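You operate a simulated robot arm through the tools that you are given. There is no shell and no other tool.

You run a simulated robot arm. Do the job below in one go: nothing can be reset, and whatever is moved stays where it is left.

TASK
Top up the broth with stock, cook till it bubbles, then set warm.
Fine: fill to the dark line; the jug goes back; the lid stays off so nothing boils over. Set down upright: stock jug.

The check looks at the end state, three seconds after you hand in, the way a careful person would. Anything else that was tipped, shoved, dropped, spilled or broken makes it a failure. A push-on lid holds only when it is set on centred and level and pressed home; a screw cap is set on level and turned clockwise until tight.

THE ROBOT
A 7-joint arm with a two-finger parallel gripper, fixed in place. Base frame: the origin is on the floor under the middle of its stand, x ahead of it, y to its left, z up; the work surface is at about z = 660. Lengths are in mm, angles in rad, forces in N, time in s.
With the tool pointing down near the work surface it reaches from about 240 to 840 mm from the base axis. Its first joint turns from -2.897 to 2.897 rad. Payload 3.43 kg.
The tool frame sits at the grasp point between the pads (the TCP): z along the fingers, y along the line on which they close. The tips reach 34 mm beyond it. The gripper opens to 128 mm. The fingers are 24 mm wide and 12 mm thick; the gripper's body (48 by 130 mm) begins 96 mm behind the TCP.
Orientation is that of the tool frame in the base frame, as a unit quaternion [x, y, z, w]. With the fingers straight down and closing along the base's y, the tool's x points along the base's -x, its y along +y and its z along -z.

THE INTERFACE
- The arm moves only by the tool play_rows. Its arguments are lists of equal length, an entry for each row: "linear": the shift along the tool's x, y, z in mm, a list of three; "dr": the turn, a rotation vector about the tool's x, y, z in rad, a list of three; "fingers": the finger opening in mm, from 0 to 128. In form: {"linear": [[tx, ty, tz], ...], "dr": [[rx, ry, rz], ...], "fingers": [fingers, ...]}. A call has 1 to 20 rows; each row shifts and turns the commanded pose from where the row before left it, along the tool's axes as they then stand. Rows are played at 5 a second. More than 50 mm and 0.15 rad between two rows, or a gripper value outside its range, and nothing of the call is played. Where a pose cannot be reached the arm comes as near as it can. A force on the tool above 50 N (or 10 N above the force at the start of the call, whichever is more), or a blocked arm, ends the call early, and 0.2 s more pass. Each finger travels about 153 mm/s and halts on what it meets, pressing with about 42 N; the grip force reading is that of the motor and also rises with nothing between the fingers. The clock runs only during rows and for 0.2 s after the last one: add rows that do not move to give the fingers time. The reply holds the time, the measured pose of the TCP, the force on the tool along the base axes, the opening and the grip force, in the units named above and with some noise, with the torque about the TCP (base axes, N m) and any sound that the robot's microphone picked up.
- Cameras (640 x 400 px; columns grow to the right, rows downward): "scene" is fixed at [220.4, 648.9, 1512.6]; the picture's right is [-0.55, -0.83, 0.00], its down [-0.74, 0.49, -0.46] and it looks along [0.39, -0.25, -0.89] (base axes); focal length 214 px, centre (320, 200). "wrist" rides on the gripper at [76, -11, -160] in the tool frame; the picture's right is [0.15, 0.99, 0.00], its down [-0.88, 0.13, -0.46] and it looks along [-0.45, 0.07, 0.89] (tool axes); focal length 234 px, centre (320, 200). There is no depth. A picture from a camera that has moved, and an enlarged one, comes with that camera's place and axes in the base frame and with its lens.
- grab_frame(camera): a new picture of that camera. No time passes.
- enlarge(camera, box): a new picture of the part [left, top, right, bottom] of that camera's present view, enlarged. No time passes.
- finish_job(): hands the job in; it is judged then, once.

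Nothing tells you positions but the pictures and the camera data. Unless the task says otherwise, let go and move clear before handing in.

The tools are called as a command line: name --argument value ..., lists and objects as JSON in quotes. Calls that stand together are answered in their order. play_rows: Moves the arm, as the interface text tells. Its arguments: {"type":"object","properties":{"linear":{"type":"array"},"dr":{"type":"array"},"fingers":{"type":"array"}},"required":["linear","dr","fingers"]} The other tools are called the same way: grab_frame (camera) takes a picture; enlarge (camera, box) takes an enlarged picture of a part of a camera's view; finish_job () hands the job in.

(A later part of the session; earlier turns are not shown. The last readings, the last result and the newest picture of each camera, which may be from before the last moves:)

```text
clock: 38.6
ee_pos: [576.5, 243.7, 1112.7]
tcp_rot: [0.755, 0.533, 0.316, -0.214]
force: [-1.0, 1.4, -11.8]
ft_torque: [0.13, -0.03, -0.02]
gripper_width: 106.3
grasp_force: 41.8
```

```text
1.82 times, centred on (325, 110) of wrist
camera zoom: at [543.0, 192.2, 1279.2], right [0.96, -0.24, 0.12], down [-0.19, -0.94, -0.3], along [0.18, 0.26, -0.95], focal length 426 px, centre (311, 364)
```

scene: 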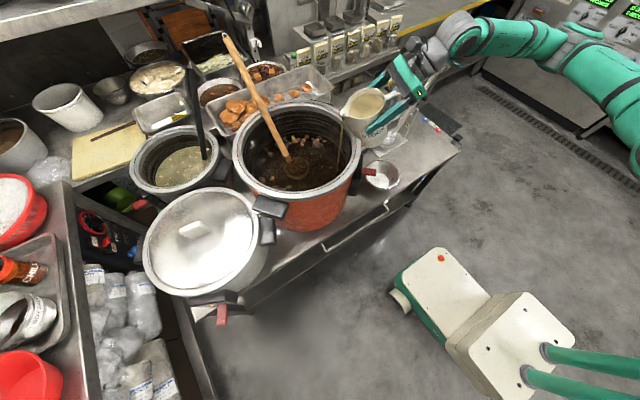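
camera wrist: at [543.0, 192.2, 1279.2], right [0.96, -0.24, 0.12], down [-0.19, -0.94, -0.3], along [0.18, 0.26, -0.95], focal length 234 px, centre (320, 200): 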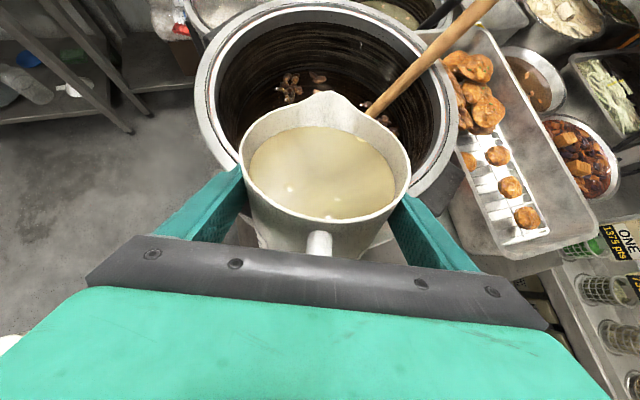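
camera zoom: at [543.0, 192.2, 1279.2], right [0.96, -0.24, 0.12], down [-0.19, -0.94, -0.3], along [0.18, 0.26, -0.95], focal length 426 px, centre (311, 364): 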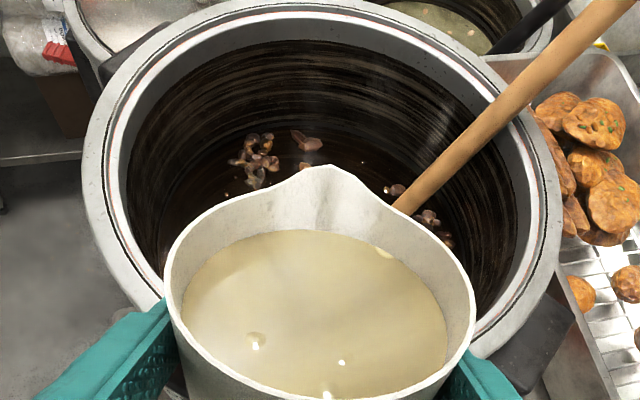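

The level has barely changed, the dark ring is still fully visible above it, and nothing has spilled outside. I'll start pouring in small steps: tilt about 12° more and hold.

play_rows --linear '[[0, 0, 0], [0, 0, 0], [0, 0, 0], [0, 0, 0], [0, 0, 0], [0, 0, 0]]' --dr '[[0, -0.07, 0], [0, -0.07, 0], [0, -0.07, 0], [0, 0, 0], [0, 0, 0], [0, 0, 0]]' --fingers '[60, 60, 60, 60, 60, 60]'

enlarge --camera "scene" --box '[220, 60, 420, 220]'

enlarge --camera "scene" --box '[298, 122, 314, 138]'

grab_frame --camera "wrist"

```text
clock: 40.0
ee_pos: [580.7, 239.6, 1113.3]
tcp_rot: [0.786, 0.55, 0.235, -0.156]
force: [-1.6, 0.2, -11.3]
ft_torque: [0.13, -0.03, -0.02]
gripper_width: 106.1
grasp_force: 42.0
```

```text
2.50 times, centred on (320, 140) of scene
camera zoom: at [220.4, 648.9, 1512.6], right [-0.55, -0.83, 0.0], down [-0.74, 0.49, -0.46], along [0.39, -0.25, -0.89], focal length 536 px, centre (320, 350)
```

zoom: 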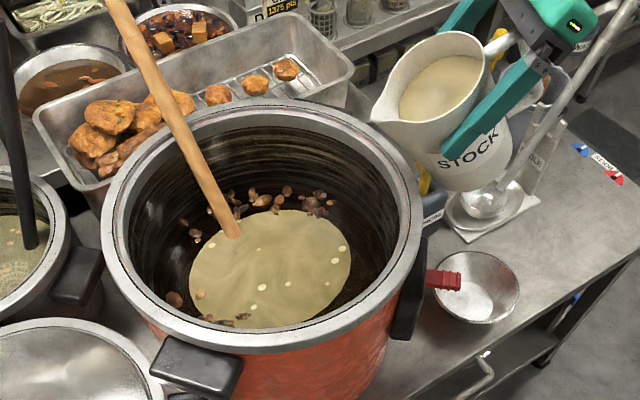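

```text
16.00 times, centred on (306, 130) of scene
camera zoom: at [220.4, 648.9, 1512.6], right [-0.55, -0.83, 0.0], down [-0.74, 0.49, -0.46], along [0.39, -0.25, -0.89], focal length 3432 px, centre (544, 1320)
```

zoom: 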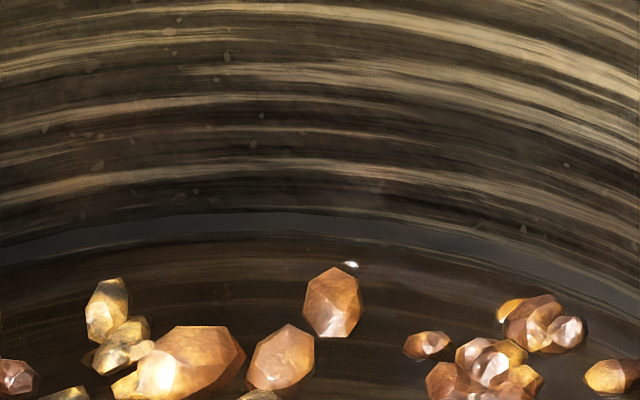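

```text
taken
camera wrist: at [558.5, 221.8, 1288.5], right [0.97, -0.23, 0.09], down [-0.22, -0.97, -0.09], along [0.11, 0.07, -0.99], focal length 234 px, centre (320, 200)
```

wrist: 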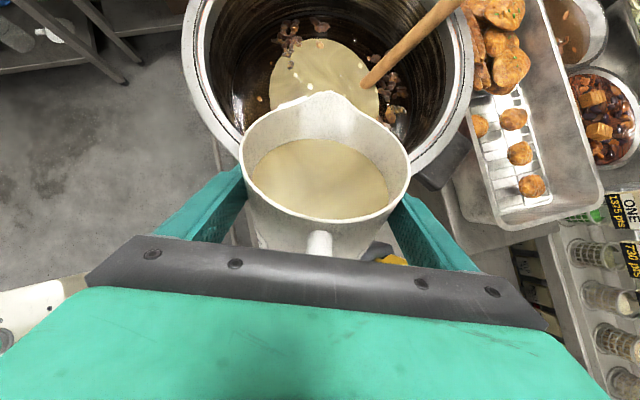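

Pouring works: a pale patch of stock spreads on the broth, all inside the pot. The ring is still fully visible, so I'll continue with more tilt.

play_rows --linear '[[0, 0, 0], [0, 0, 0], [0, 0, 0], [0, 0, 0], [0, 0, 0], [0, 0, 0], [0, 0, 0]]' --dr '[[0, -0.07, 0], [0, -0.07, 0], [0, -0.07, 0], [0, 0, 0], [0, 0, 0], [0, 0, 0], [0, 0, 0]]' --fingers '[60, 60, 60, 60, 60, 60, 60]'

enlarge --camera "scene" --box '[220, 60, 420, 220]'

enlarge --camera "scene" --box '[298, 122, 314, 138]'

grab_frame --camera "wrist"

```text
clock: 41.6
ee_pos: [581.8, 240.2, 1115.9]
tcp_rot: [0.806, 0.563, 0.152, -0.097]
force: [0.9, -0.3, -9.7]
ft_torque: [0.23, 0.0, 0.0]
gripper_width: 106.1
grasp_force: 41.7
```

```text
2.50 times, centred on (320, 140) of scene
camera zoom: at [220.4, 648.9, 1512.6], right [-0.55, -0.83, 0.0], down [-0.74, 0.49, -0.46], along [0.39, -0.25, -0.89], focal length 536 px, centre (320, 350)
```

zoom: 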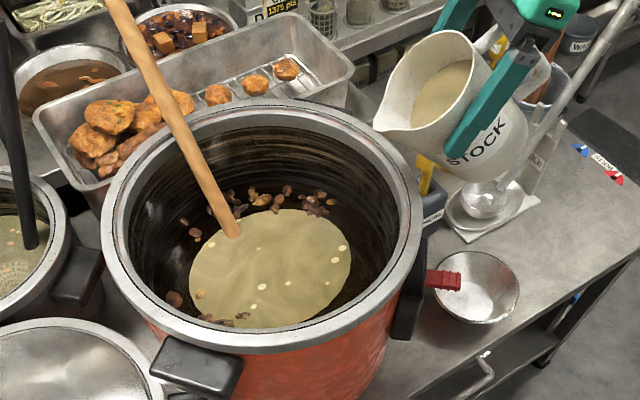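

```text
16.00 times, centred on (306, 130) of scene
camera zoom: at [220.4, 648.9, 1512.6], right [-0.55, -0.83, 0.0], down [-0.74, 0.49, -0.46], along [0.39, -0.25, -0.89], focal length 3432 px, centre (544, 1320)
```

zoom: 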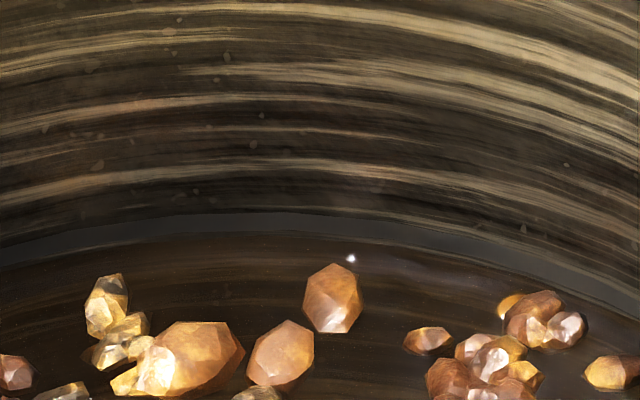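

```text
taken
camera wrist: at [572.9, 256.0, 1290.4], right [0.97, -0.21, 0.07], down [-0.22, -0.97, 0.12], along [0.04, -0.13, -0.99], focal length 234 px, centre (320, 200)
```

wrist: 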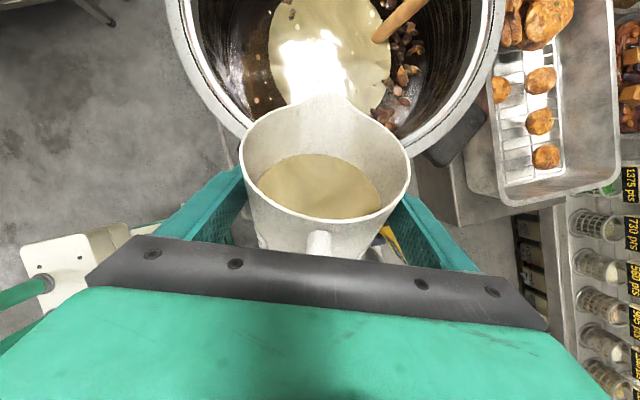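

About a quarter of the jug has gone in. I want to understand the pale disc and the true liquid edge, so I'll zoom in.

enlarge --camera "scene" --box '[255, 110, 355, 200]'

enlarge --camera "wrist" --box '[170, 0, 510, 160]'

enlarge --camera "scene" --box '[310, 125, 350, 175]'

```text
4.44 times, centred on (305, 155) of scene
camera zoom: at [220.4, 648.9, 1512.6], right [-0.55, -0.83, 0.0], down [-0.74, 0.49, -0.46], along [0.39, -0.25, -0.89], focal length 953 px, centre (387, 400)
```

zoom: 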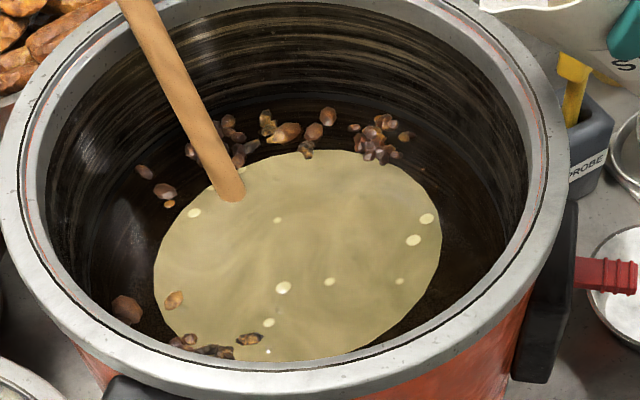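

```text
1.88 times, centred on (340, 80) of wrist
camera zoom: at [572.9, 256.0, 1290.4], right [0.97, -0.21, 0.07], down [-0.22, -0.97, 0.12], along [0.04, -0.13, -0.99], focal length 441 px, centre (282, 426)
```

zoom: 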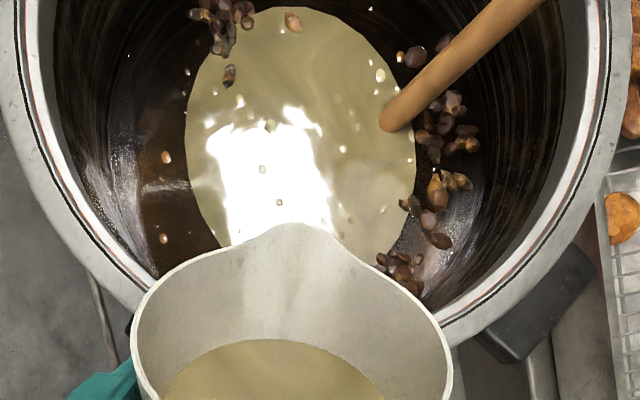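

```text
8.00 times, centred on (330, 150) of scene
camera zoom: at [220.4, 648.9, 1512.6], right [-0.55, -0.83, 0.0], down [-0.74, 0.49, -0.46], along [0.39, -0.25, -0.89], focal length 1716 px, centre (240, 600)
```

zoom: 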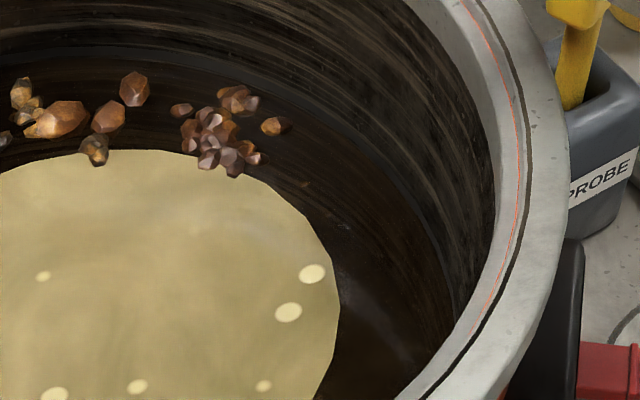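

The pale disc is stock lying on the surface; floating bits have risen by about 1–2 mm. I'll take the tightest zoom on the ring to have a reference, then keep pouring.

enlarge --camera "scene" --box '[303, 128, 311, 133]'

play_rows --linear '[[0, 0, 0], [0, 0, 0], [0, 0, 0], [0, 0, 0], [0, 0, 0], [0, 0, 0]]' --dr '[[0, -0.07, 0], [0, -0.07, 0], [0, -0.06, 0], [0, 0, 0], [0, 0, 0], [0, 0, 0]]' --fingers '[60, 60, 60, 60, 60, 60]'

enlarge --camera "scene" --box '[220, 60, 420, 220]'

enlarge --camera "scene" --box '[298, 122, 314, 138]'

grab_frame --camera "wrist"

```text
16.00 times, centred on (307, 130) of scene
camera zoom: at [220.4, 648.9, 1512.6], right [-0.55, -0.83, 0.0], down [-0.74, 0.49, -0.46], along [0.39, -0.25, -0.89], focal length 3432 px, centre (528, 1312)
```

zoom: 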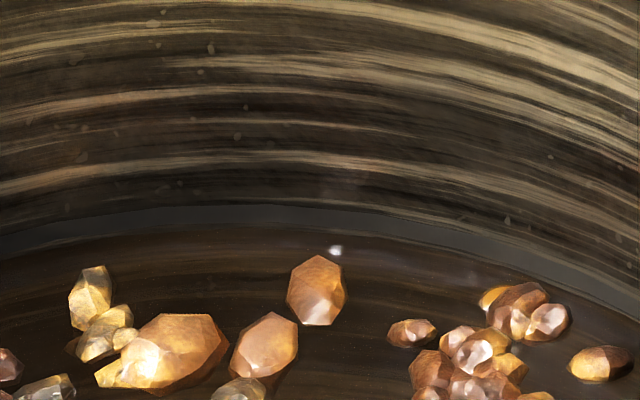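

```text
clock: 43.0
ee_pos: [579.8, 238.8, 1115.5]
tcp_rot: [0.817, 0.57, 0.071, -0.041]
force: [-0.3, -0.7, -8.3]
ft_torque: [0.19, -0.11, 0.0]
gripper_width: 105.9
grasp_force: 41.6
```

```text
2.50 times, centred on (320, 140) of scene
camera zoom: at [220.4, 648.9, 1512.6], right [-0.55, -0.83, 0.0], down [-0.74, 0.49, -0.46], along [0.39, -0.25, -0.89], focal length 536 px, centre (320, 350)
```

zoom: 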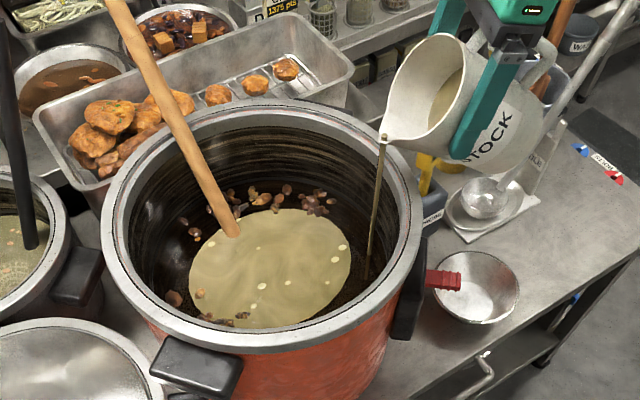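

```text
16.00 times, centred on (306, 130) of scene
camera zoom: at [220.4, 648.9, 1512.6], right [-0.55, -0.83, 0.0], down [-0.74, 0.49, -0.46], along [0.39, -0.25, -0.89], focal length 3432 px, centre (544, 1320)
```

zoom: 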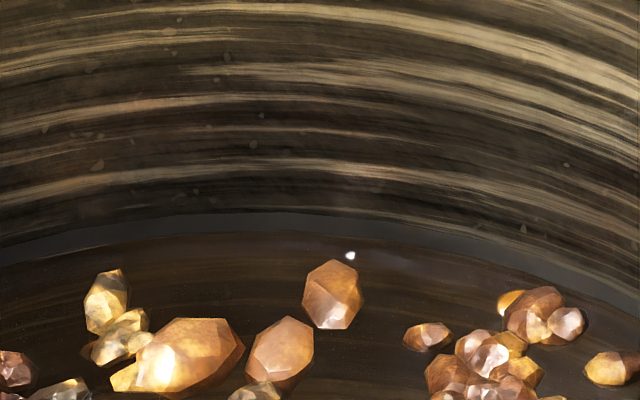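

```text
taken
camera wrist: at [582.5, 288.8, 1284.6], right [0.98, -0.21, 0.04], down [-0.21, -0.93, 0.31], along [-0.03, -0.31, -0.95], focal length 234 px, centre (320, 200)
```

wrist: 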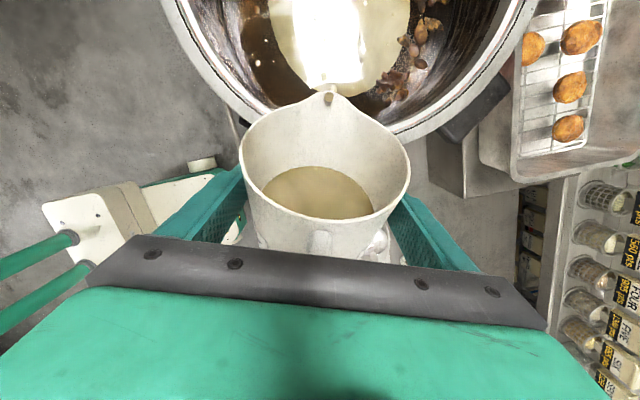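

The broth edge now covers the lower part of the ring (about a fifth). I'll continue a little more, aiming for the liquid to sit at the middle of the dark line.

play_rows --linear '[[0, 0, 0], [0, 0, 0], [0, 0, 0], [0, 0, 0], [0, 0, 0], [0, 0, 0]]' --dr '[[0, -0.07, 0], [0, -0.05, 0], [0, 0, 0], [0, 0, 0], [0, 0, 0], [0, 0, 0]]' --fingers '[60, 60, 60, 60, 60, 60]'

enlarge --camera "scene" --box '[220, 60, 420, 220]'

enlarge --camera "scene" --box '[298, 122, 314, 138]'

enlarge --camera "scene" --box '[320, 126, 340, 142]'

```text
clock: 44.4
ee_pos: [579.6, 240.2, 1115.2]
tcp_rot: [0.82, 0.572, 0.021, -0.006]
force: [1.4, -0.9, -6.2]
ft_torque: [0.2, -0.08, 0.01]
gripper_width: 105.7
grasp_force: 41.9
```

```text
2.50 times, centred on (320, 140) of scene
camera zoom: at [220.4, 648.9, 1512.6], right [-0.55, -0.83, 0.0], down [-0.74, 0.49, -0.46], along [0.39, -0.25, -0.89], focal length 536 px, centre (320, 350)
```

zoom: 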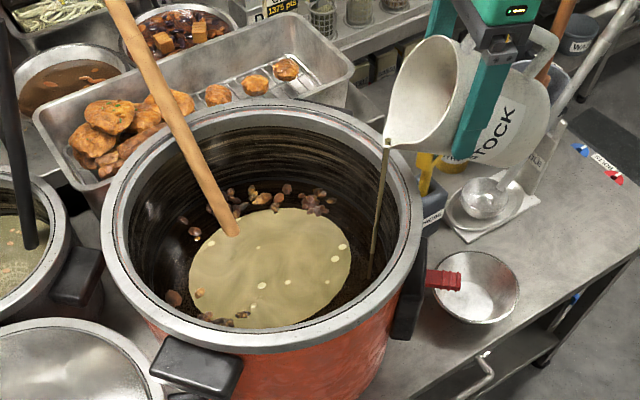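

```text
16.00 times, centred on (306, 130) of scene
camera zoom: at [220.4, 648.9, 1512.6], right [-0.55, -0.83, 0.0], down [-0.74, 0.49, -0.46], along [0.39, -0.25, -0.89], focal length 3432 px, centre (544, 1320)
```

zoom: 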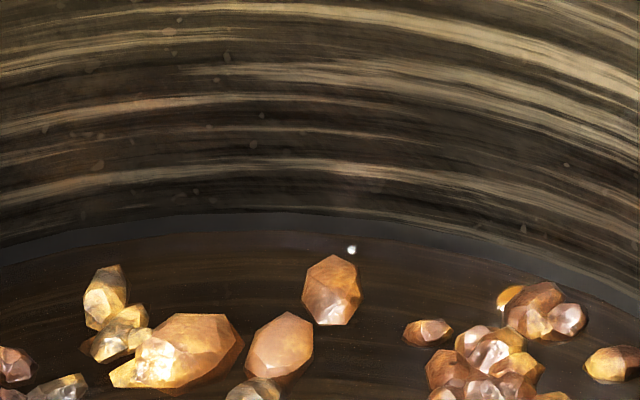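

```text
16.00 times, centred on (330, 134) of scene
camera zoom: at [220.4, 648.9, 1512.6], right [-0.55, -0.83, 0.0], down [-0.74, 0.49, -0.46], along [0.39, -0.25, -0.89], focal length 3432 px, centre (160, 1256)
```

zoom: 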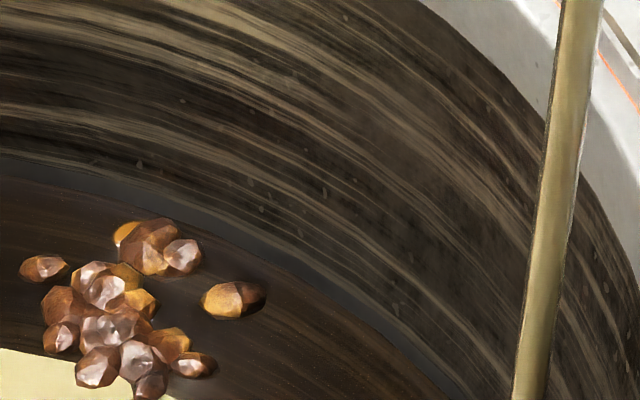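

About 0.6 kg has been poured and the ring is still mostly visible. I'll look into the jug and continue pouring.

enlarge --camera "wrist" --box '[220, 60, 430, 260]'

play_rows --linear '[[0, 0, 0], [0, 0, 0], [0, 0, 0], [0, 0, 0], [0, 0, 0]]' --dr '[[0, 0, 0], [0, 0, 0], [0, 0, 0], [0, 0, 0], [0, 0, 0]]' --fingers '[60, 60, 60, 60, 60]'

enlarge --camera "scene" --box '[298, 122, 314, 138]'

enlarge --camera "scene" --box '[320, 60, 420, 140]'

enlarge --camera "scene" --box '[320, 126, 340, 142]'

```text
2.00 times, centred on (325, 160) of wrist
camera zoom: at [589.3, 307.4, 1278.1], right [0.98, -0.21, 0.02], down [-0.19, -0.89, 0.42], along [-0.07, -0.41, -0.91], focal length 468 px, centre (310, 280)
```

zoom: 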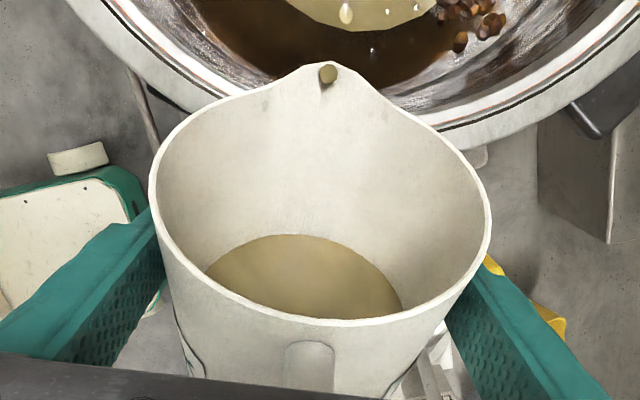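

```text
clock: 45.6
ee_pos: [579.4, 240.6, 1116.2]
tcp_rot: [0.82, 0.572, 0.022, -0.007]
force: [0.5, -0.6, -6.1]
ft_torque: [0.12, -0.03, 0.01]
gripper_width: 105.8
grasp_force: 42.3
```

```text
16.00 times, centred on (306, 130) of scene
camera zoom: at [220.4, 648.9, 1512.6], right [-0.55, -0.83, 0.0], down [-0.74, 0.49, -0.46], along [0.39, -0.25, -0.89], focal length 3432 px, centre (544, 1320)
```

zoom: 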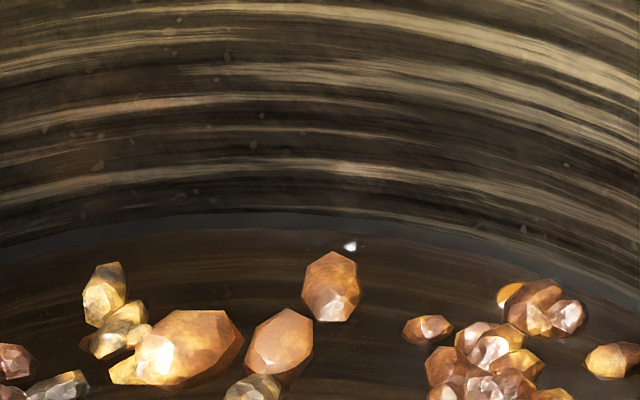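

```text
5.00 times, centred on (370, 100) of scene
camera zoom: at [220.4, 648.9, 1512.6], right [-0.55, -0.83, 0.0], down [-0.74, 0.49, -0.46], along [0.39, -0.25, -0.89], focal length 1072 px, centre (70, 700)
```

zoom: 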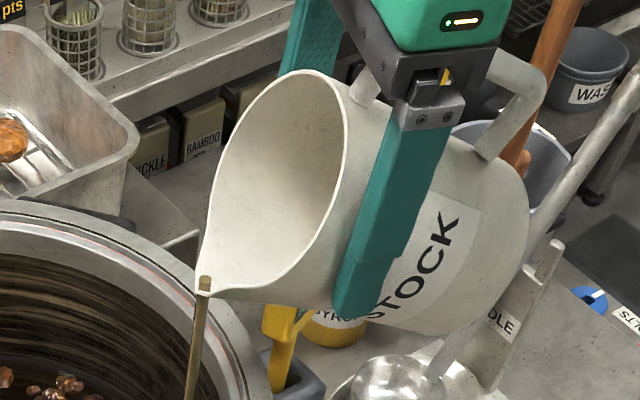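

```text
16.00 times, centred on (330, 134) of scene
camera zoom: at [220.4, 648.9, 1512.6], right [-0.55, -0.83, 0.0], down [-0.74, 0.49, -0.46], along [0.39, -0.25, -0.89], focal length 3432 px, centre (160, 1256)
```

zoom: 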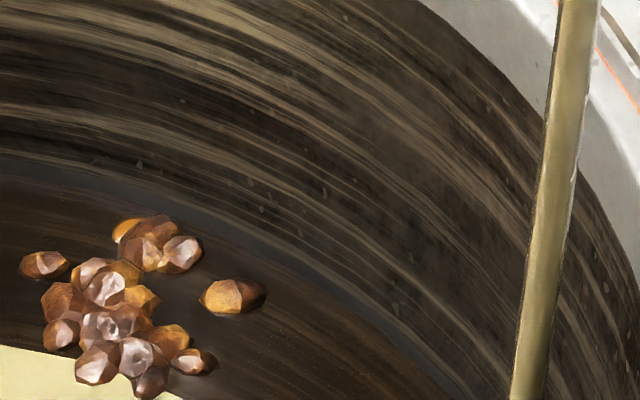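

The broth's edge is now close to the middle of the ring. I'll let the thin stream run about a second more, then check.

play_rows --linear '[[0, 0, 0], [0, 0, 0], [0, 0, 0], [0, 0, 0]]' --dr '[[0, 0, 0], [0, 0, 0], [0, 0, 0], [0, 0, 0]]' --fingers '[60, 60, 60, 60]'

enlarge --camera "scene" --box '[298, 122, 314, 138]'

enlarge --camera "scene" --box '[320, 126, 340, 142]'

enlarge --camera "scene" --box '[250, 145, 274, 165]'

```text
clock: 46.6
ee_pos: [579.3, 238.7, 1116.1]
tcp_rot: [0.82, 0.572, 0.021, -0.006]
force: [0.0, 0.4, -4.7]
ft_torque: [0.12, -0.11, 0.02]
gripper_width: 105.9
grasp_force: 42.0
```

```text
16.00 times, centred on (306, 130) of scene
camera zoom: at [220.4, 648.9, 1512.6], right [-0.55, -0.83, 0.0], down [-0.74, 0.49, -0.46], along [0.39, -0.25, -0.89], focal length 3432 px, centre (544, 1320)
```

zoom: 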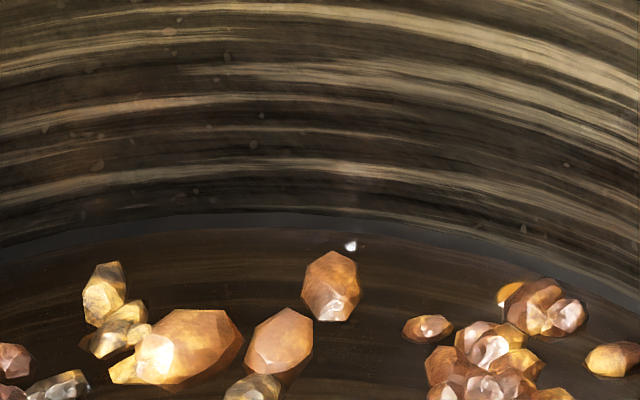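

```text
16.00 times, centred on (330, 134) of scene
camera zoom: at [220.4, 648.9, 1512.6], right [-0.55, -0.83, 0.0], down [-0.74, 0.49, -0.46], along [0.39, -0.25, -0.89], focal length 3432 px, centre (160, 1256)
```

zoom: 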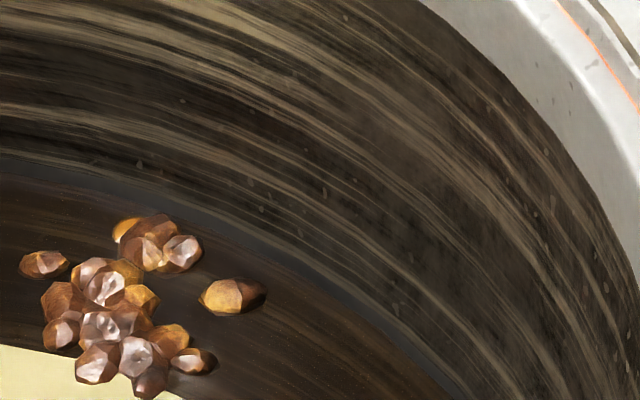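

```text
16.00 times, centred on (262, 155) of scene
camera zoom: at [220.4, 648.9, 1512.6], right [-0.55, -0.83, 0.0], down [-0.74, 0.49, -0.46], along [0.39, -0.25, -0.89], focal length 3432 px, centre (1248, 920)
```

zoom: 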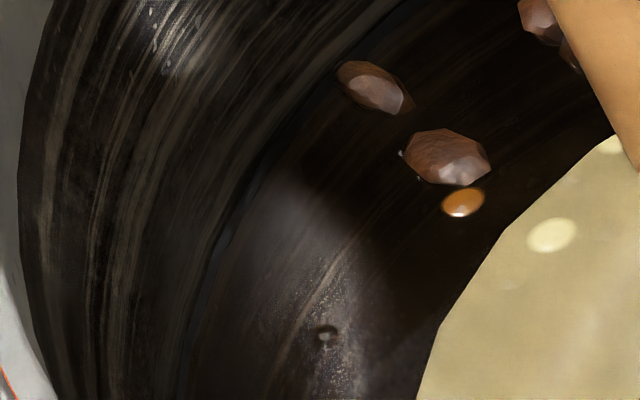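

The stream stopped with the level a bit under the ring's middle (about 2.8 of 8.3 mm covered). I'll tip slightly more to add roughly 0.1–0.15 L.

play_rows --linear '[[0, 0, 0], [0, 0, 0], [0, 0, 0], [0, 0, 0], [0, 0, 0]]' --dr '[[0, -0.07, 0], [0, 0, 0], [0, 0, 0], [0, 0, 0], [0, 0, 0]]' --fingers '[60, 60, 60, 60, 60]'

enlarge --camera "scene" --box '[298, 122, 314, 138]'

enlarge --camera "scene" --box '[220, 60, 420, 220]'

enlarge --camera "wrist" --box '[220, 60, 430, 260]'

```text
clock: 47.8
ee_pos: [578.1, 238.9, 1115.4]
tcp_rot: [0.821, 0.571, -0.007, 0.014]
force: [-1.4, 0.2, -3.7]
ft_torque: [0.08, -0.11, 0.0]
gripper_width: 106.1
grasp_force: 41.9
```

```text
16.00 times, centred on (306, 130) of scene
camera zoom: at [220.4, 648.9, 1512.6], right [-0.55, -0.83, 0.0], down [-0.74, 0.49, -0.46], along [0.39, -0.25, -0.89], focal length 3432 px, centre (544, 1320)
```

zoom: 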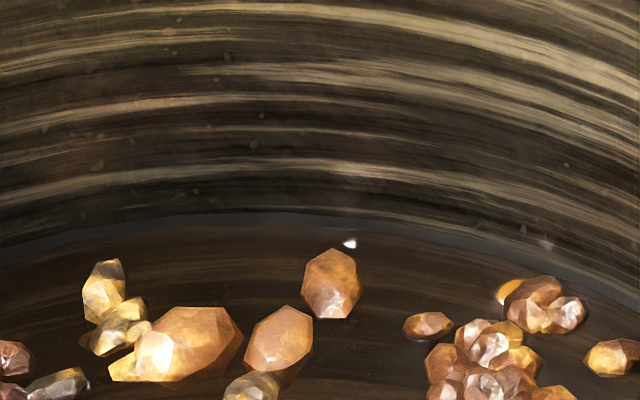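

```text
2.50 times, centred on (320, 140) of scene
camera zoom: at [220.4, 648.9, 1512.6], right [-0.55, -0.83, 0.0], down [-0.74, 0.49, -0.46], along [0.39, -0.25, -0.89], focal length 536 px, centre (320, 350)
```

zoom: 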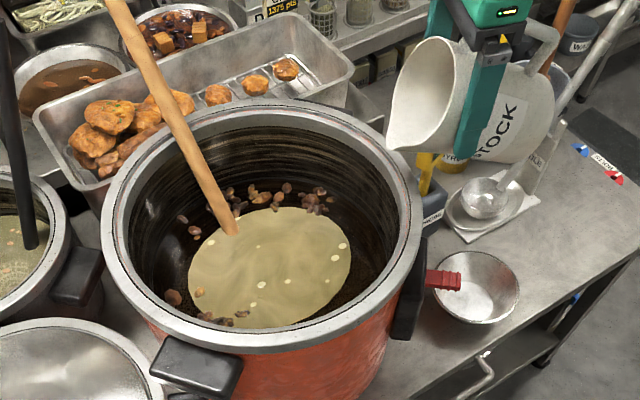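

```text
2.00 times, centred on (325, 160) of wrist
camera zoom: at [593.1, 317.1, 1272.9], right [0.98, -0.21, 0.01], down [-0.19, -0.86, 0.48], along [-0.09, -0.47, -0.88], focal length 468 px, centre (310, 280)
```

zoom: 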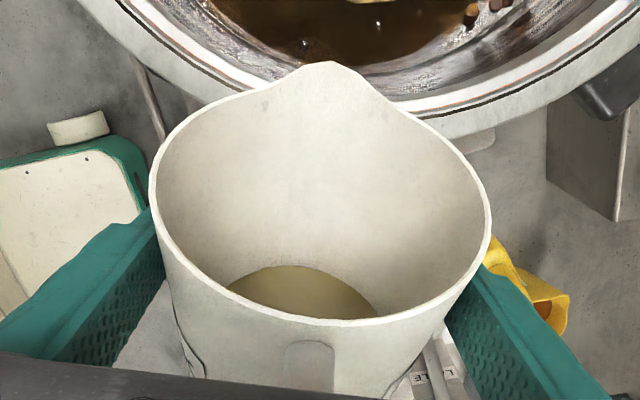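

The liquid now stands at about the middle of the dark ring. I'll stop here: tilt the jug back upright while still over the pot.

play_rows --linear '[[0, 0, 0], [0, 0, 0], [0, 0, 0], [0, 0, 0], [0, 0, 0], [0, 0, 0], [0, 0, 0], [0, 0, 0], [0, 0, 0], [0, 0, 0], [0, 0, 0], [0, 0, 0], [0, 0, 0]]' --dr '[[0, 0.1, 0], [0, 0.1, 0], [0, 0.1, 0], [0, 0.1, 0], [0, 0.1, 0], [0, 0.1, 0], [0, 0.1, 0], [0, 0.1, 0], [0, 0.1, 0], [0, 0.1, 0], [0, 0.1, 0], [0, 0.05, 0], [0, 0, 0]]' --fingers '[60, 60, 60, 60, 60, 60, 60, 60, 60, 60, 60, 60, 60]'

enlarge --camera "scene" --box '[220, 60, 420, 220]'

enlarge --camera "scene" --box '[330, 60, 430, 140]'

grab_frame --camera "wrist"

enlarge --camera "scene" --box '[298, 122, 314, 138]'

```text
clock: 50.6
ee_pos: [579.0, 240.7, 1116.3]
tcp_rot: [0.692, 0.486, 0.44, -0.3]
force: [-0.3, 0.0, -4.7]
ft_torque: [-0.02, 0.0, 0.05]
gripper_width: 106.1
grasp_force: 42.3
```

```text
2.50 times, centred on (320, 140) of scene
camera zoom: at [220.4, 648.9, 1512.6], right [-0.55, -0.83, 0.0], down [-0.74, 0.49, -0.46], along [0.39, -0.25, -0.89], focal length 536 px, centre (320, 350)
```

zoom: 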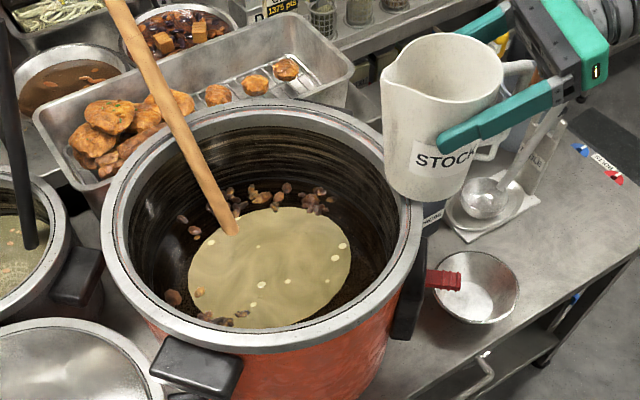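

```text
5.00 times, centred on (380, 100) of scene
camera zoom: at [220.4, 648.9, 1512.6], right [-0.55, -0.83, 0.0], down [-0.74, 0.49, -0.46], along [0.39, -0.25, -0.89], focal length 1072 px, centre (20, 700)
```

zoom: 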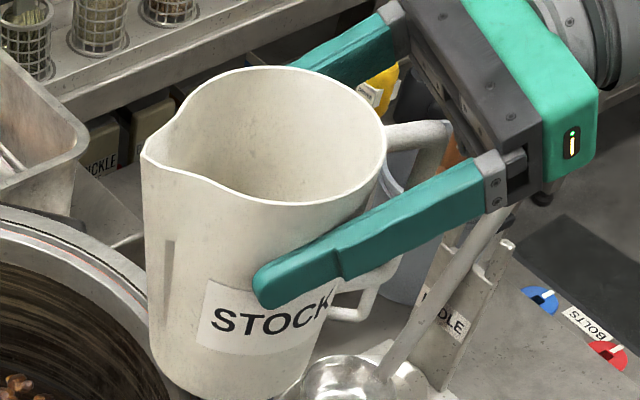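

```text
taken
camera wrist: at [528.1, 139.0, 1251.7], right [0.95, -0.28, 0.14], down [-0.14, -0.79, -0.6], along [0.28, 0.54, -0.79], focal length 234 px, centre (320, 200)
```

wrist: 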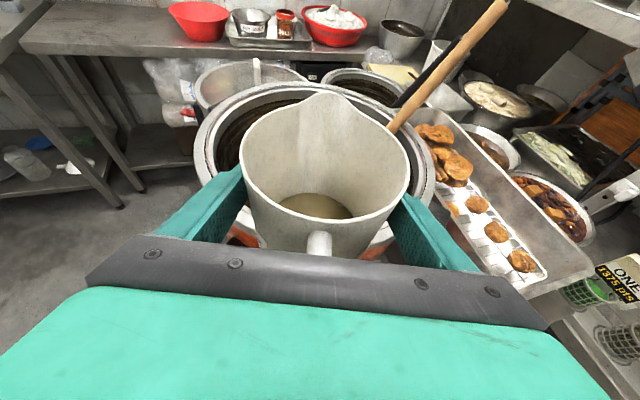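

```text
16.00 times, centred on (306, 130) of scene
camera zoom: at [220.4, 648.9, 1512.6], right [-0.55, -0.83, 0.0], down [-0.74, 0.49, -0.46], along [0.39, -0.25, -0.89], focal length 3432 px, centre (544, 1320)
```

zoom: 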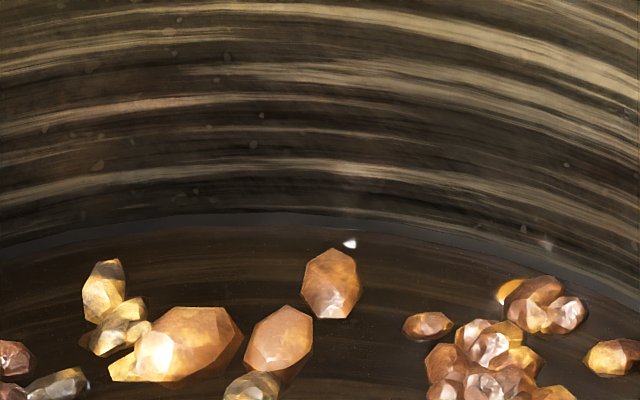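

The jug is upright again with the level steady at the ring. It has slid about 18 mm down in the grip, which I'll allow for. Now I'll carry it back level to above its old place.

play_rows --linear '[[-6.3, 2.8, -13.2], [-11.1, 5, -23], [-15.87, 7.09, -32.9], [-15.87, 7.09, -32.9], [-15.87, 7.09, -32.9], [-15.87, 7.09, -32.9], [-15.87, 7.09, -32.9], [-15.87, 7.09, -32.9], [-15.87, 7.09, -32.9], [-15.87, 7.09, -32.9], [-15.87, 7.09, -32.9], [-15.87, 7.09, -32.9], [-15.87, 7.09, -32.9], [-15.87, 7.09, -32.9], [-11.1, 5, -23], [-6.3, 2.8, -13.2]]' --dr '[[0, 0, 0], [0, 0, 0], [0, 0, 0], [0, 0, 0], [0, 0, 0], [0, 0, 0], [0, 0, 0], [0, 0, 0], [0, 0, 0], [0, 0, 0], [0, 0, 0], [0, 0, 0], [0, 0, 0], [0, 0, 0], [0, 0, 0], [0, 0, 0]]' --fingers '[60, 60, 60, 60, 60, 60, 60, 60, 60, 60, 60, 60, 60, 60, 60, 60]'

grab_frame --camera "scene"

grab_frame --camera "wrist"

enlarge --camera "scene" --box '[430, 30, 560, 130]'

```text
clock: 54.0
ee_pos: [494.2, -281.9, 1114.8]
tcp_rot: [0.692, 0.487, 0.44, -0.3]
force: [0.3, -0.4, -3.6]
ft_torque: [0.0, 0.02, -0.01]
gripper_width: 106.0
grasp_force: 42.1
```

```text
taken
```

scene: 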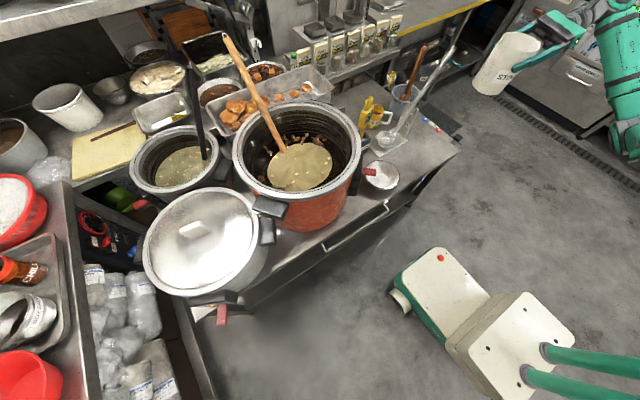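

```text
taken
camera wrist: at [442.6, -383.1, 1251.3], right [0.95, -0.28, 0.15], down [-0.14, -0.79, -0.59], along [0.28, 0.54, -0.79], focal length 234 px, centre (320, 200)
```

wrist: 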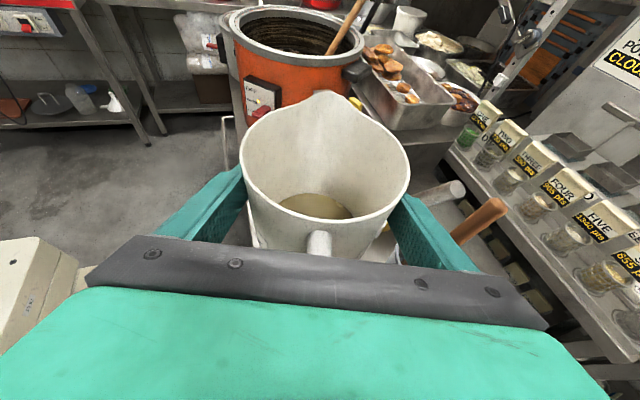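

```text
4.00 times, centred on (495, 80) of scene
camera zoom: at [220.4, 648.9, 1512.6], right [-0.55, -0.83, 0.0], down [-0.74, 0.49, -0.46], along [0.39, -0.25, -0.89], focal length 858 px, centre (-380, 680)
```

zoom: 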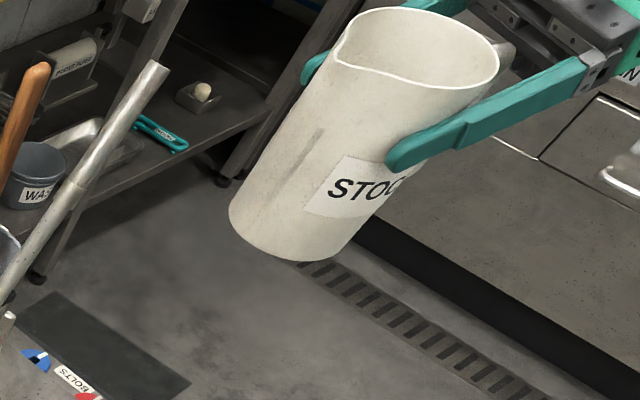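

The jug is nearly upright above its old spot. I'll lower it most of the way, then finish in small steps watching the force.

play_rows --linear '[[-18, -0.2, 8.6], [-36, -0.5, 17.2], [-36, -0.5, 17.2], [-36, -0.5, 17.2], [-36, -0.5, 17.2], [-36, -0.5, 17.2], [-36, -0.5, 17.2], [-27, -0.4, 12.9], [-18, -0.2, 8.6], [0, 0, 0]]' --dr '[[0, 0, 0], [0, 0, 0], [0, 0, 0], [0, 0, 0], [0, 0, 0], [0, 0, 0], [0, 0, 0], [0, 0, 0], [0, 0, 0], [0, 0, 0]]' --fingers '[60, 60, 60, 60, 60, 60, 60, 60, 60, 60]'

enlarge --camera "scene" --box '[425, 85, 530, 165]'

grab_frame --camera "wrist"

```text
clock: 56.2
ee_pos: [498.8, -283.9, 808.2]
tcp_rot: [0.692, 0.488, 0.439, -0.3]
force: [0.8, -0.5, -3.5]
ft_torque: [-0.02, 0.0, -0.04]
gripper_width: 106.0
grasp_force: 41.9
```

```text
5.00 times, centred on (478, 125) of scene
camera zoom: at [220.4, 648.9, 1512.6], right [-0.55, -0.83, 0.0], down [-0.74, 0.49, -0.46], along [0.39, -0.25, -0.89], focal length 1072 px, centre (-468, 575)
```

zoom: 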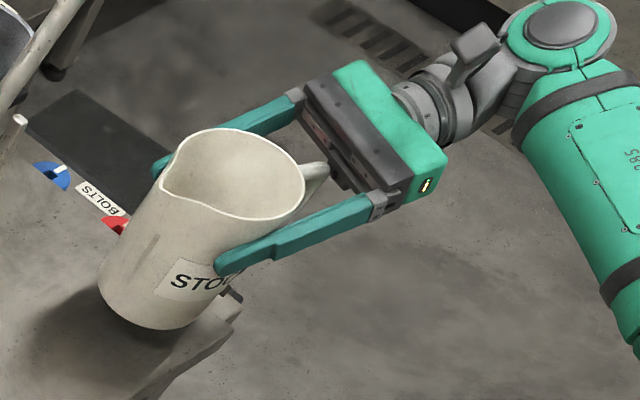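

```text
taken
camera wrist: at [447.2, -383.8, 944.2], right [0.95, -0.28, 0.14], down [-0.14, -0.79, -0.59], along [0.28, 0.54, -0.79], focal length 234 px, centre (320, 200)
```

wrist: 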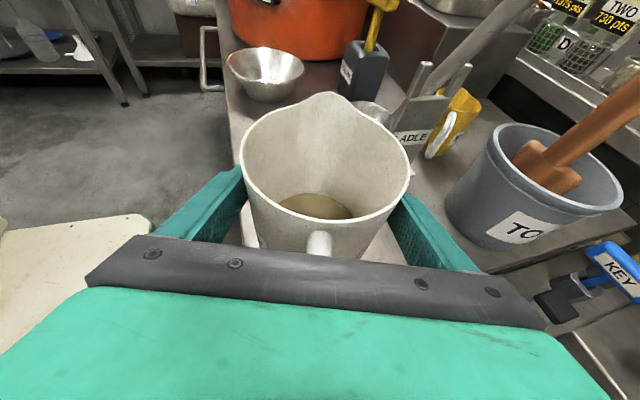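

About 40 mm left above the counter. I'll correct 4 mm sideways and lower another 28 mm, then creep.

play_rows --linear '[[-13, -2.4, 6.3], [-12.5, -2.4, 6.5], [0, 0, 0]]' --dr '[[0, 0, 0], [0, 0, 0], [0, 0, 0]]' --fingers '[60, 60, 60]'

enlarge --camera "scene" --box '[425, 105, 490, 165]'

```text
clock: 57.0
ee_pos: [491.1, -281.1, 779.2]
tcp_rot: [0.693, 0.486, 0.441, -0.3]
force: [0.7, -0.3, -3.6]
ft_torque: [0.02, 0.01, 0.01]
gripper_width: 106.1
grasp_force: 41.8
```

```text
6.67 times, centred on (458, 135) of scene
camera zoom: at [220.4, 648.9, 1512.6], right [-0.55, -0.83, 0.0], down [-0.74, 0.49, -0.46], along [0.39, -0.25, -0.89], focal length 1430 px, centre (-597, 633)
```

zoom: 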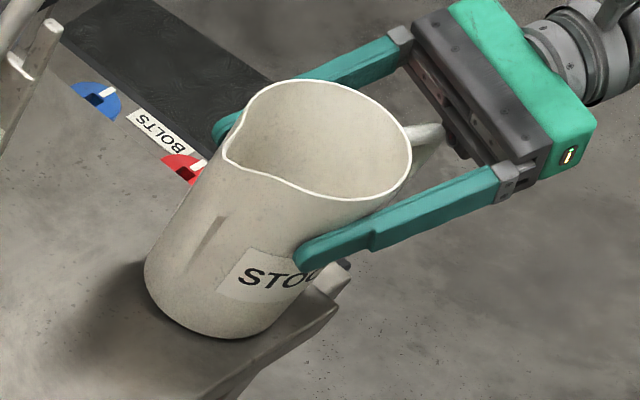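

Comparing pictures, the jug is about 13 mm toward the handle side of its original spot. I'll shift it back that much, then creep down.

play_rows --linear '[[5.7, 0.6, 11.9], [-3.6, 0, 1.7], [-3.6, 0, 1.7], [0, 0, 0]]' --dr '[[0, 0, 0], [0, 0, 0], [0, 0, 0], [0, 0, 0]]' --fingers '[60, 60, 60, 60]'

enlarge --camera "scene" --box '[425, 105, 490, 165]'

```text
clock: 58.0
ee_pos: [497.7, -268.8, 773.0]
tcp_rot: [0.691, 0.489, 0.44, -0.3]
force: [5.8, -6.8, 23.2]
ft_torque: [-0.07, 0.52, 0.16]
gripper_width: 105.9
grasp_force: 42.1
```

```text
6.67 times, centred on (458, 135) of scene
camera zoom: at [220.4, 648.9, 1512.6], right [-0.55, -0.83, 0.0], down [-0.74, 0.49, -0.46], along [0.39, -0.25, -0.89], focal length 1430 px, centre (-597, 633)
```

zoom: 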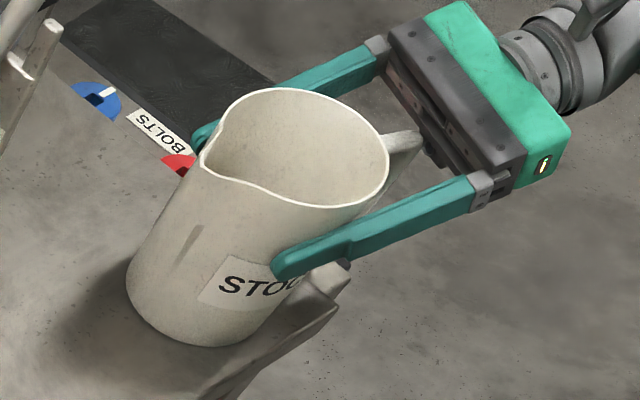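

The jug is down on the counter (23 N upward) and in its old spot. I'll relieve the press by 2 mm and open the fingers gradually.

play_rows --linear '[[1.8, 0, -0.9], [0, 0, 0], [0, 0, 0], [0, 0, 0], [0, 0, 0]]' --dr '[[0, 0, 0], [0, 0, 0], [0, 0, 0], [0, 0, 0], [0, 0, 0]]' --fingers '[60, 106, 110, 118, 128]'

enlarge --camera "scene" --box '[425, 105, 490, 165]'

grab_frame --camera "wrist"

```text
clock: 59.2
ee_pos: [496.3, -269.1, 773.5]
tcp_rot: [0.693, 0.487, 0.44, -0.3]
force: [-0.4, -0.5, 0.3]
ft_torque: [-0.02, -0.01, -0.04]
gripper_width: 127.9
grasp_force: 0.0
```

```text
6.67 times, centred on (458, 135) of scene
camera zoom: at [220.4, 648.9, 1512.6], right [-0.55, -0.83, 0.0], down [-0.74, 0.49, -0.46], along [0.39, -0.25, -0.89], focal length 1430 px, centre (-597, 633)
```

zoom: 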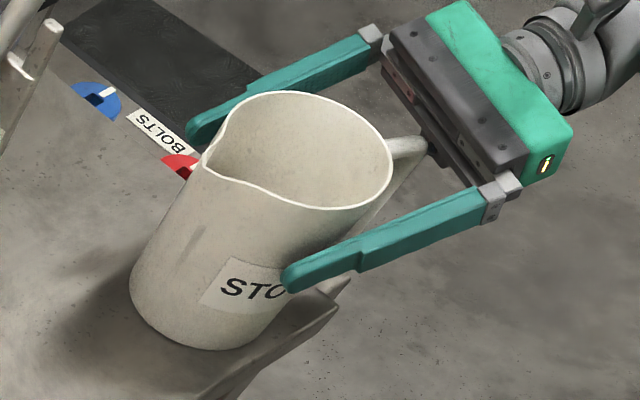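

```text
taken
camera wrist: at [445.2, -370.3, 910.1], right [0.95, -0.28, 0.15], down [-0.14, -0.79, -0.59], along [0.28, 0.54, -0.79], focal length 234 px, centre (320, 200)
```

wrist: 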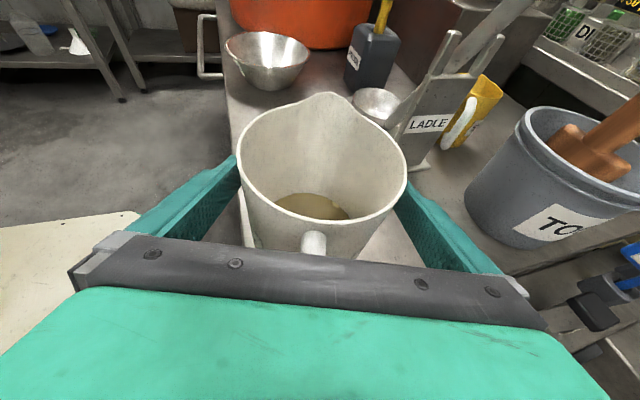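

The jug stands upright and free in its old place. I'll back the hand out and up, clear of the handle.

play_rows --linear '[[0, 0, -20], [0, 0, -40], [0, 0, -40], [0, 0, -45]]' --dr '[[0, 0, 0], [0, 0, 0], [0, 0, 0], [0, 0, 0]]' --fingers '[128, 128, 128, 128]'

grab_frame --camera "scene"

enlarge --camera "scene" --box '[425, 105, 490, 165]'

```text
clock: 60.2
ee_pos: [449.4, -392.2, 834.3]
tcp_rot: [0.692, 0.486, 0.442, -0.3]
force: [-0.1, -0.4, 0.5]
ft_torque: [0.04, 0.01, 0.05]
gripper_width: 128.0
grasp_force: 0.0
```

```text
taken
```

scene: 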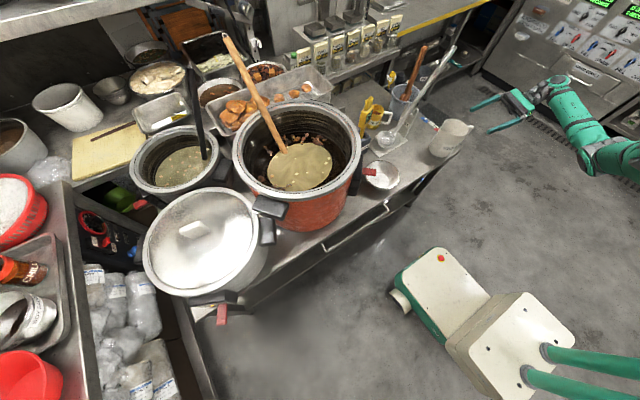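

```text
6.67 times, centred on (458, 135) of scene
camera zoom: at [220.4, 648.9, 1512.6], right [-0.55, -0.83, 0.0], down [-0.74, 0.49, -0.46], along [0.39, -0.25, -0.89], focal length 1430 px, centre (-597, 633)
```

zoom: 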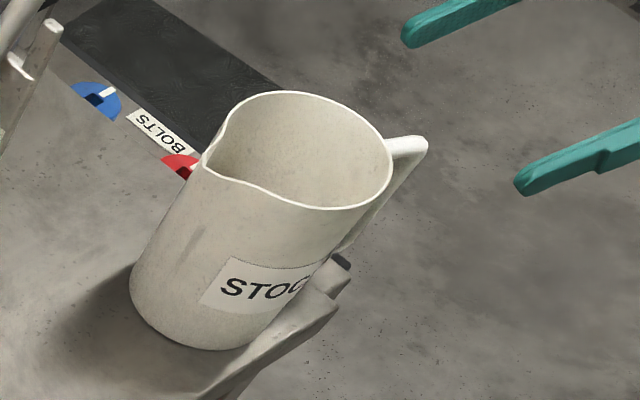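

The jug is back as it was. Let me confirm the broth level once more and view the lever from here before moving.

enlarge --camera "scene" --box '[298, 122, 314, 138]'

enlarge --camera "scene" --box '[318, 122, 348, 150]'

enlarge --camera "scene" --box '[340, 140, 410, 200]'

enlarge --camera "scene" --box '[245, 100, 350, 190]'

```text
16.00 times, centred on (306, 130) of scene
camera zoom: at [220.4, 648.9, 1512.6], right [-0.55, -0.83, 0.0], down [-0.74, 0.49, -0.46], along [0.39, -0.25, -0.89], focal length 3432 px, centre (544, 1320)
```

zoom: 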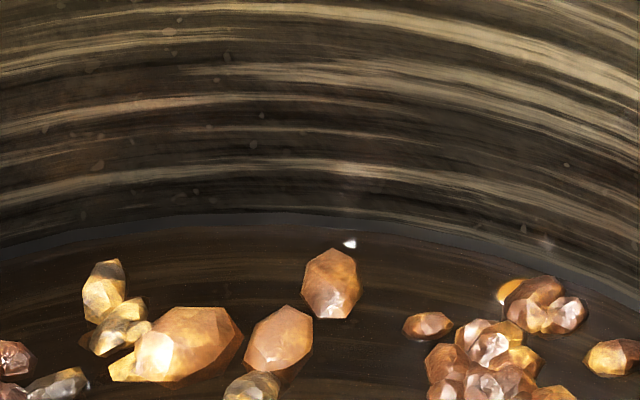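

```text
14.29 times, centred on (333, 136) of scene
camera zoom: at [220.4, 648.9, 1512.6], right [-0.55, -0.83, 0.0], down [-0.74, 0.49, -0.46], along [0.39, -0.25, -0.89], focal length 3064 px, centre (134, 1114)
```

zoom: 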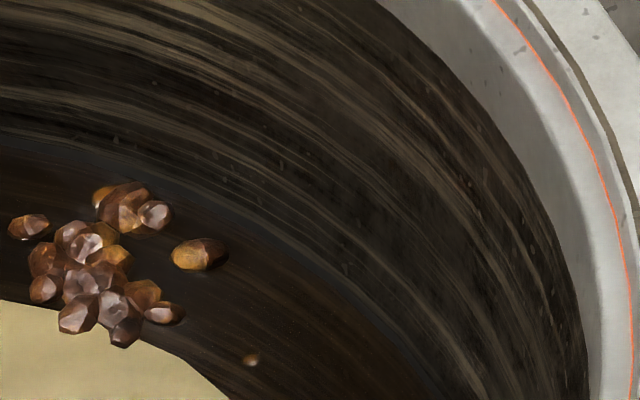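

```text
6.67 times, centred on (375, 170) of scene
camera zoom: at [220.4, 648.9, 1512.6], right [-0.55, -0.83, 0.0], down [-0.74, 0.49, -0.46], along [0.39, -0.25, -0.89], focal length 1430 px, centre (-47, 400)
```

zoom: 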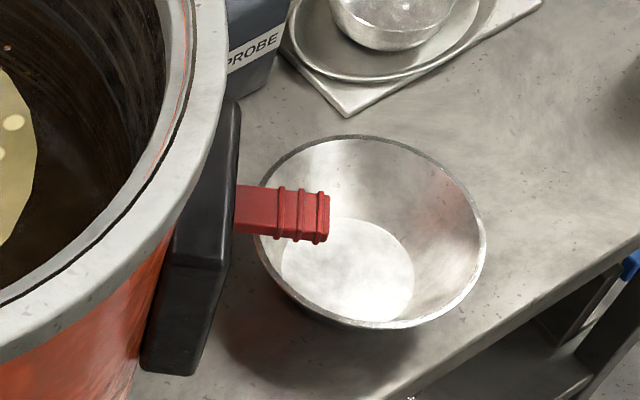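

```text
4.44 times, centred on (298, 145) of scene
camera zoom: at [220.4, 648.9, 1512.6], right [-0.55, -0.83, 0.0], down [-0.74, 0.49, -0.46], along [0.39, -0.25, -0.89], focal length 953 px, centre (420, 444)
```

zoom: 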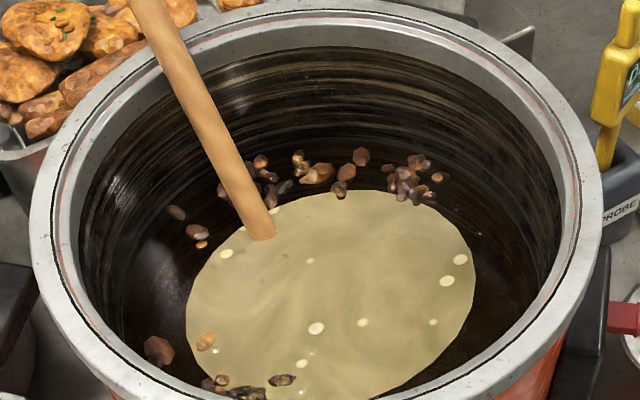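

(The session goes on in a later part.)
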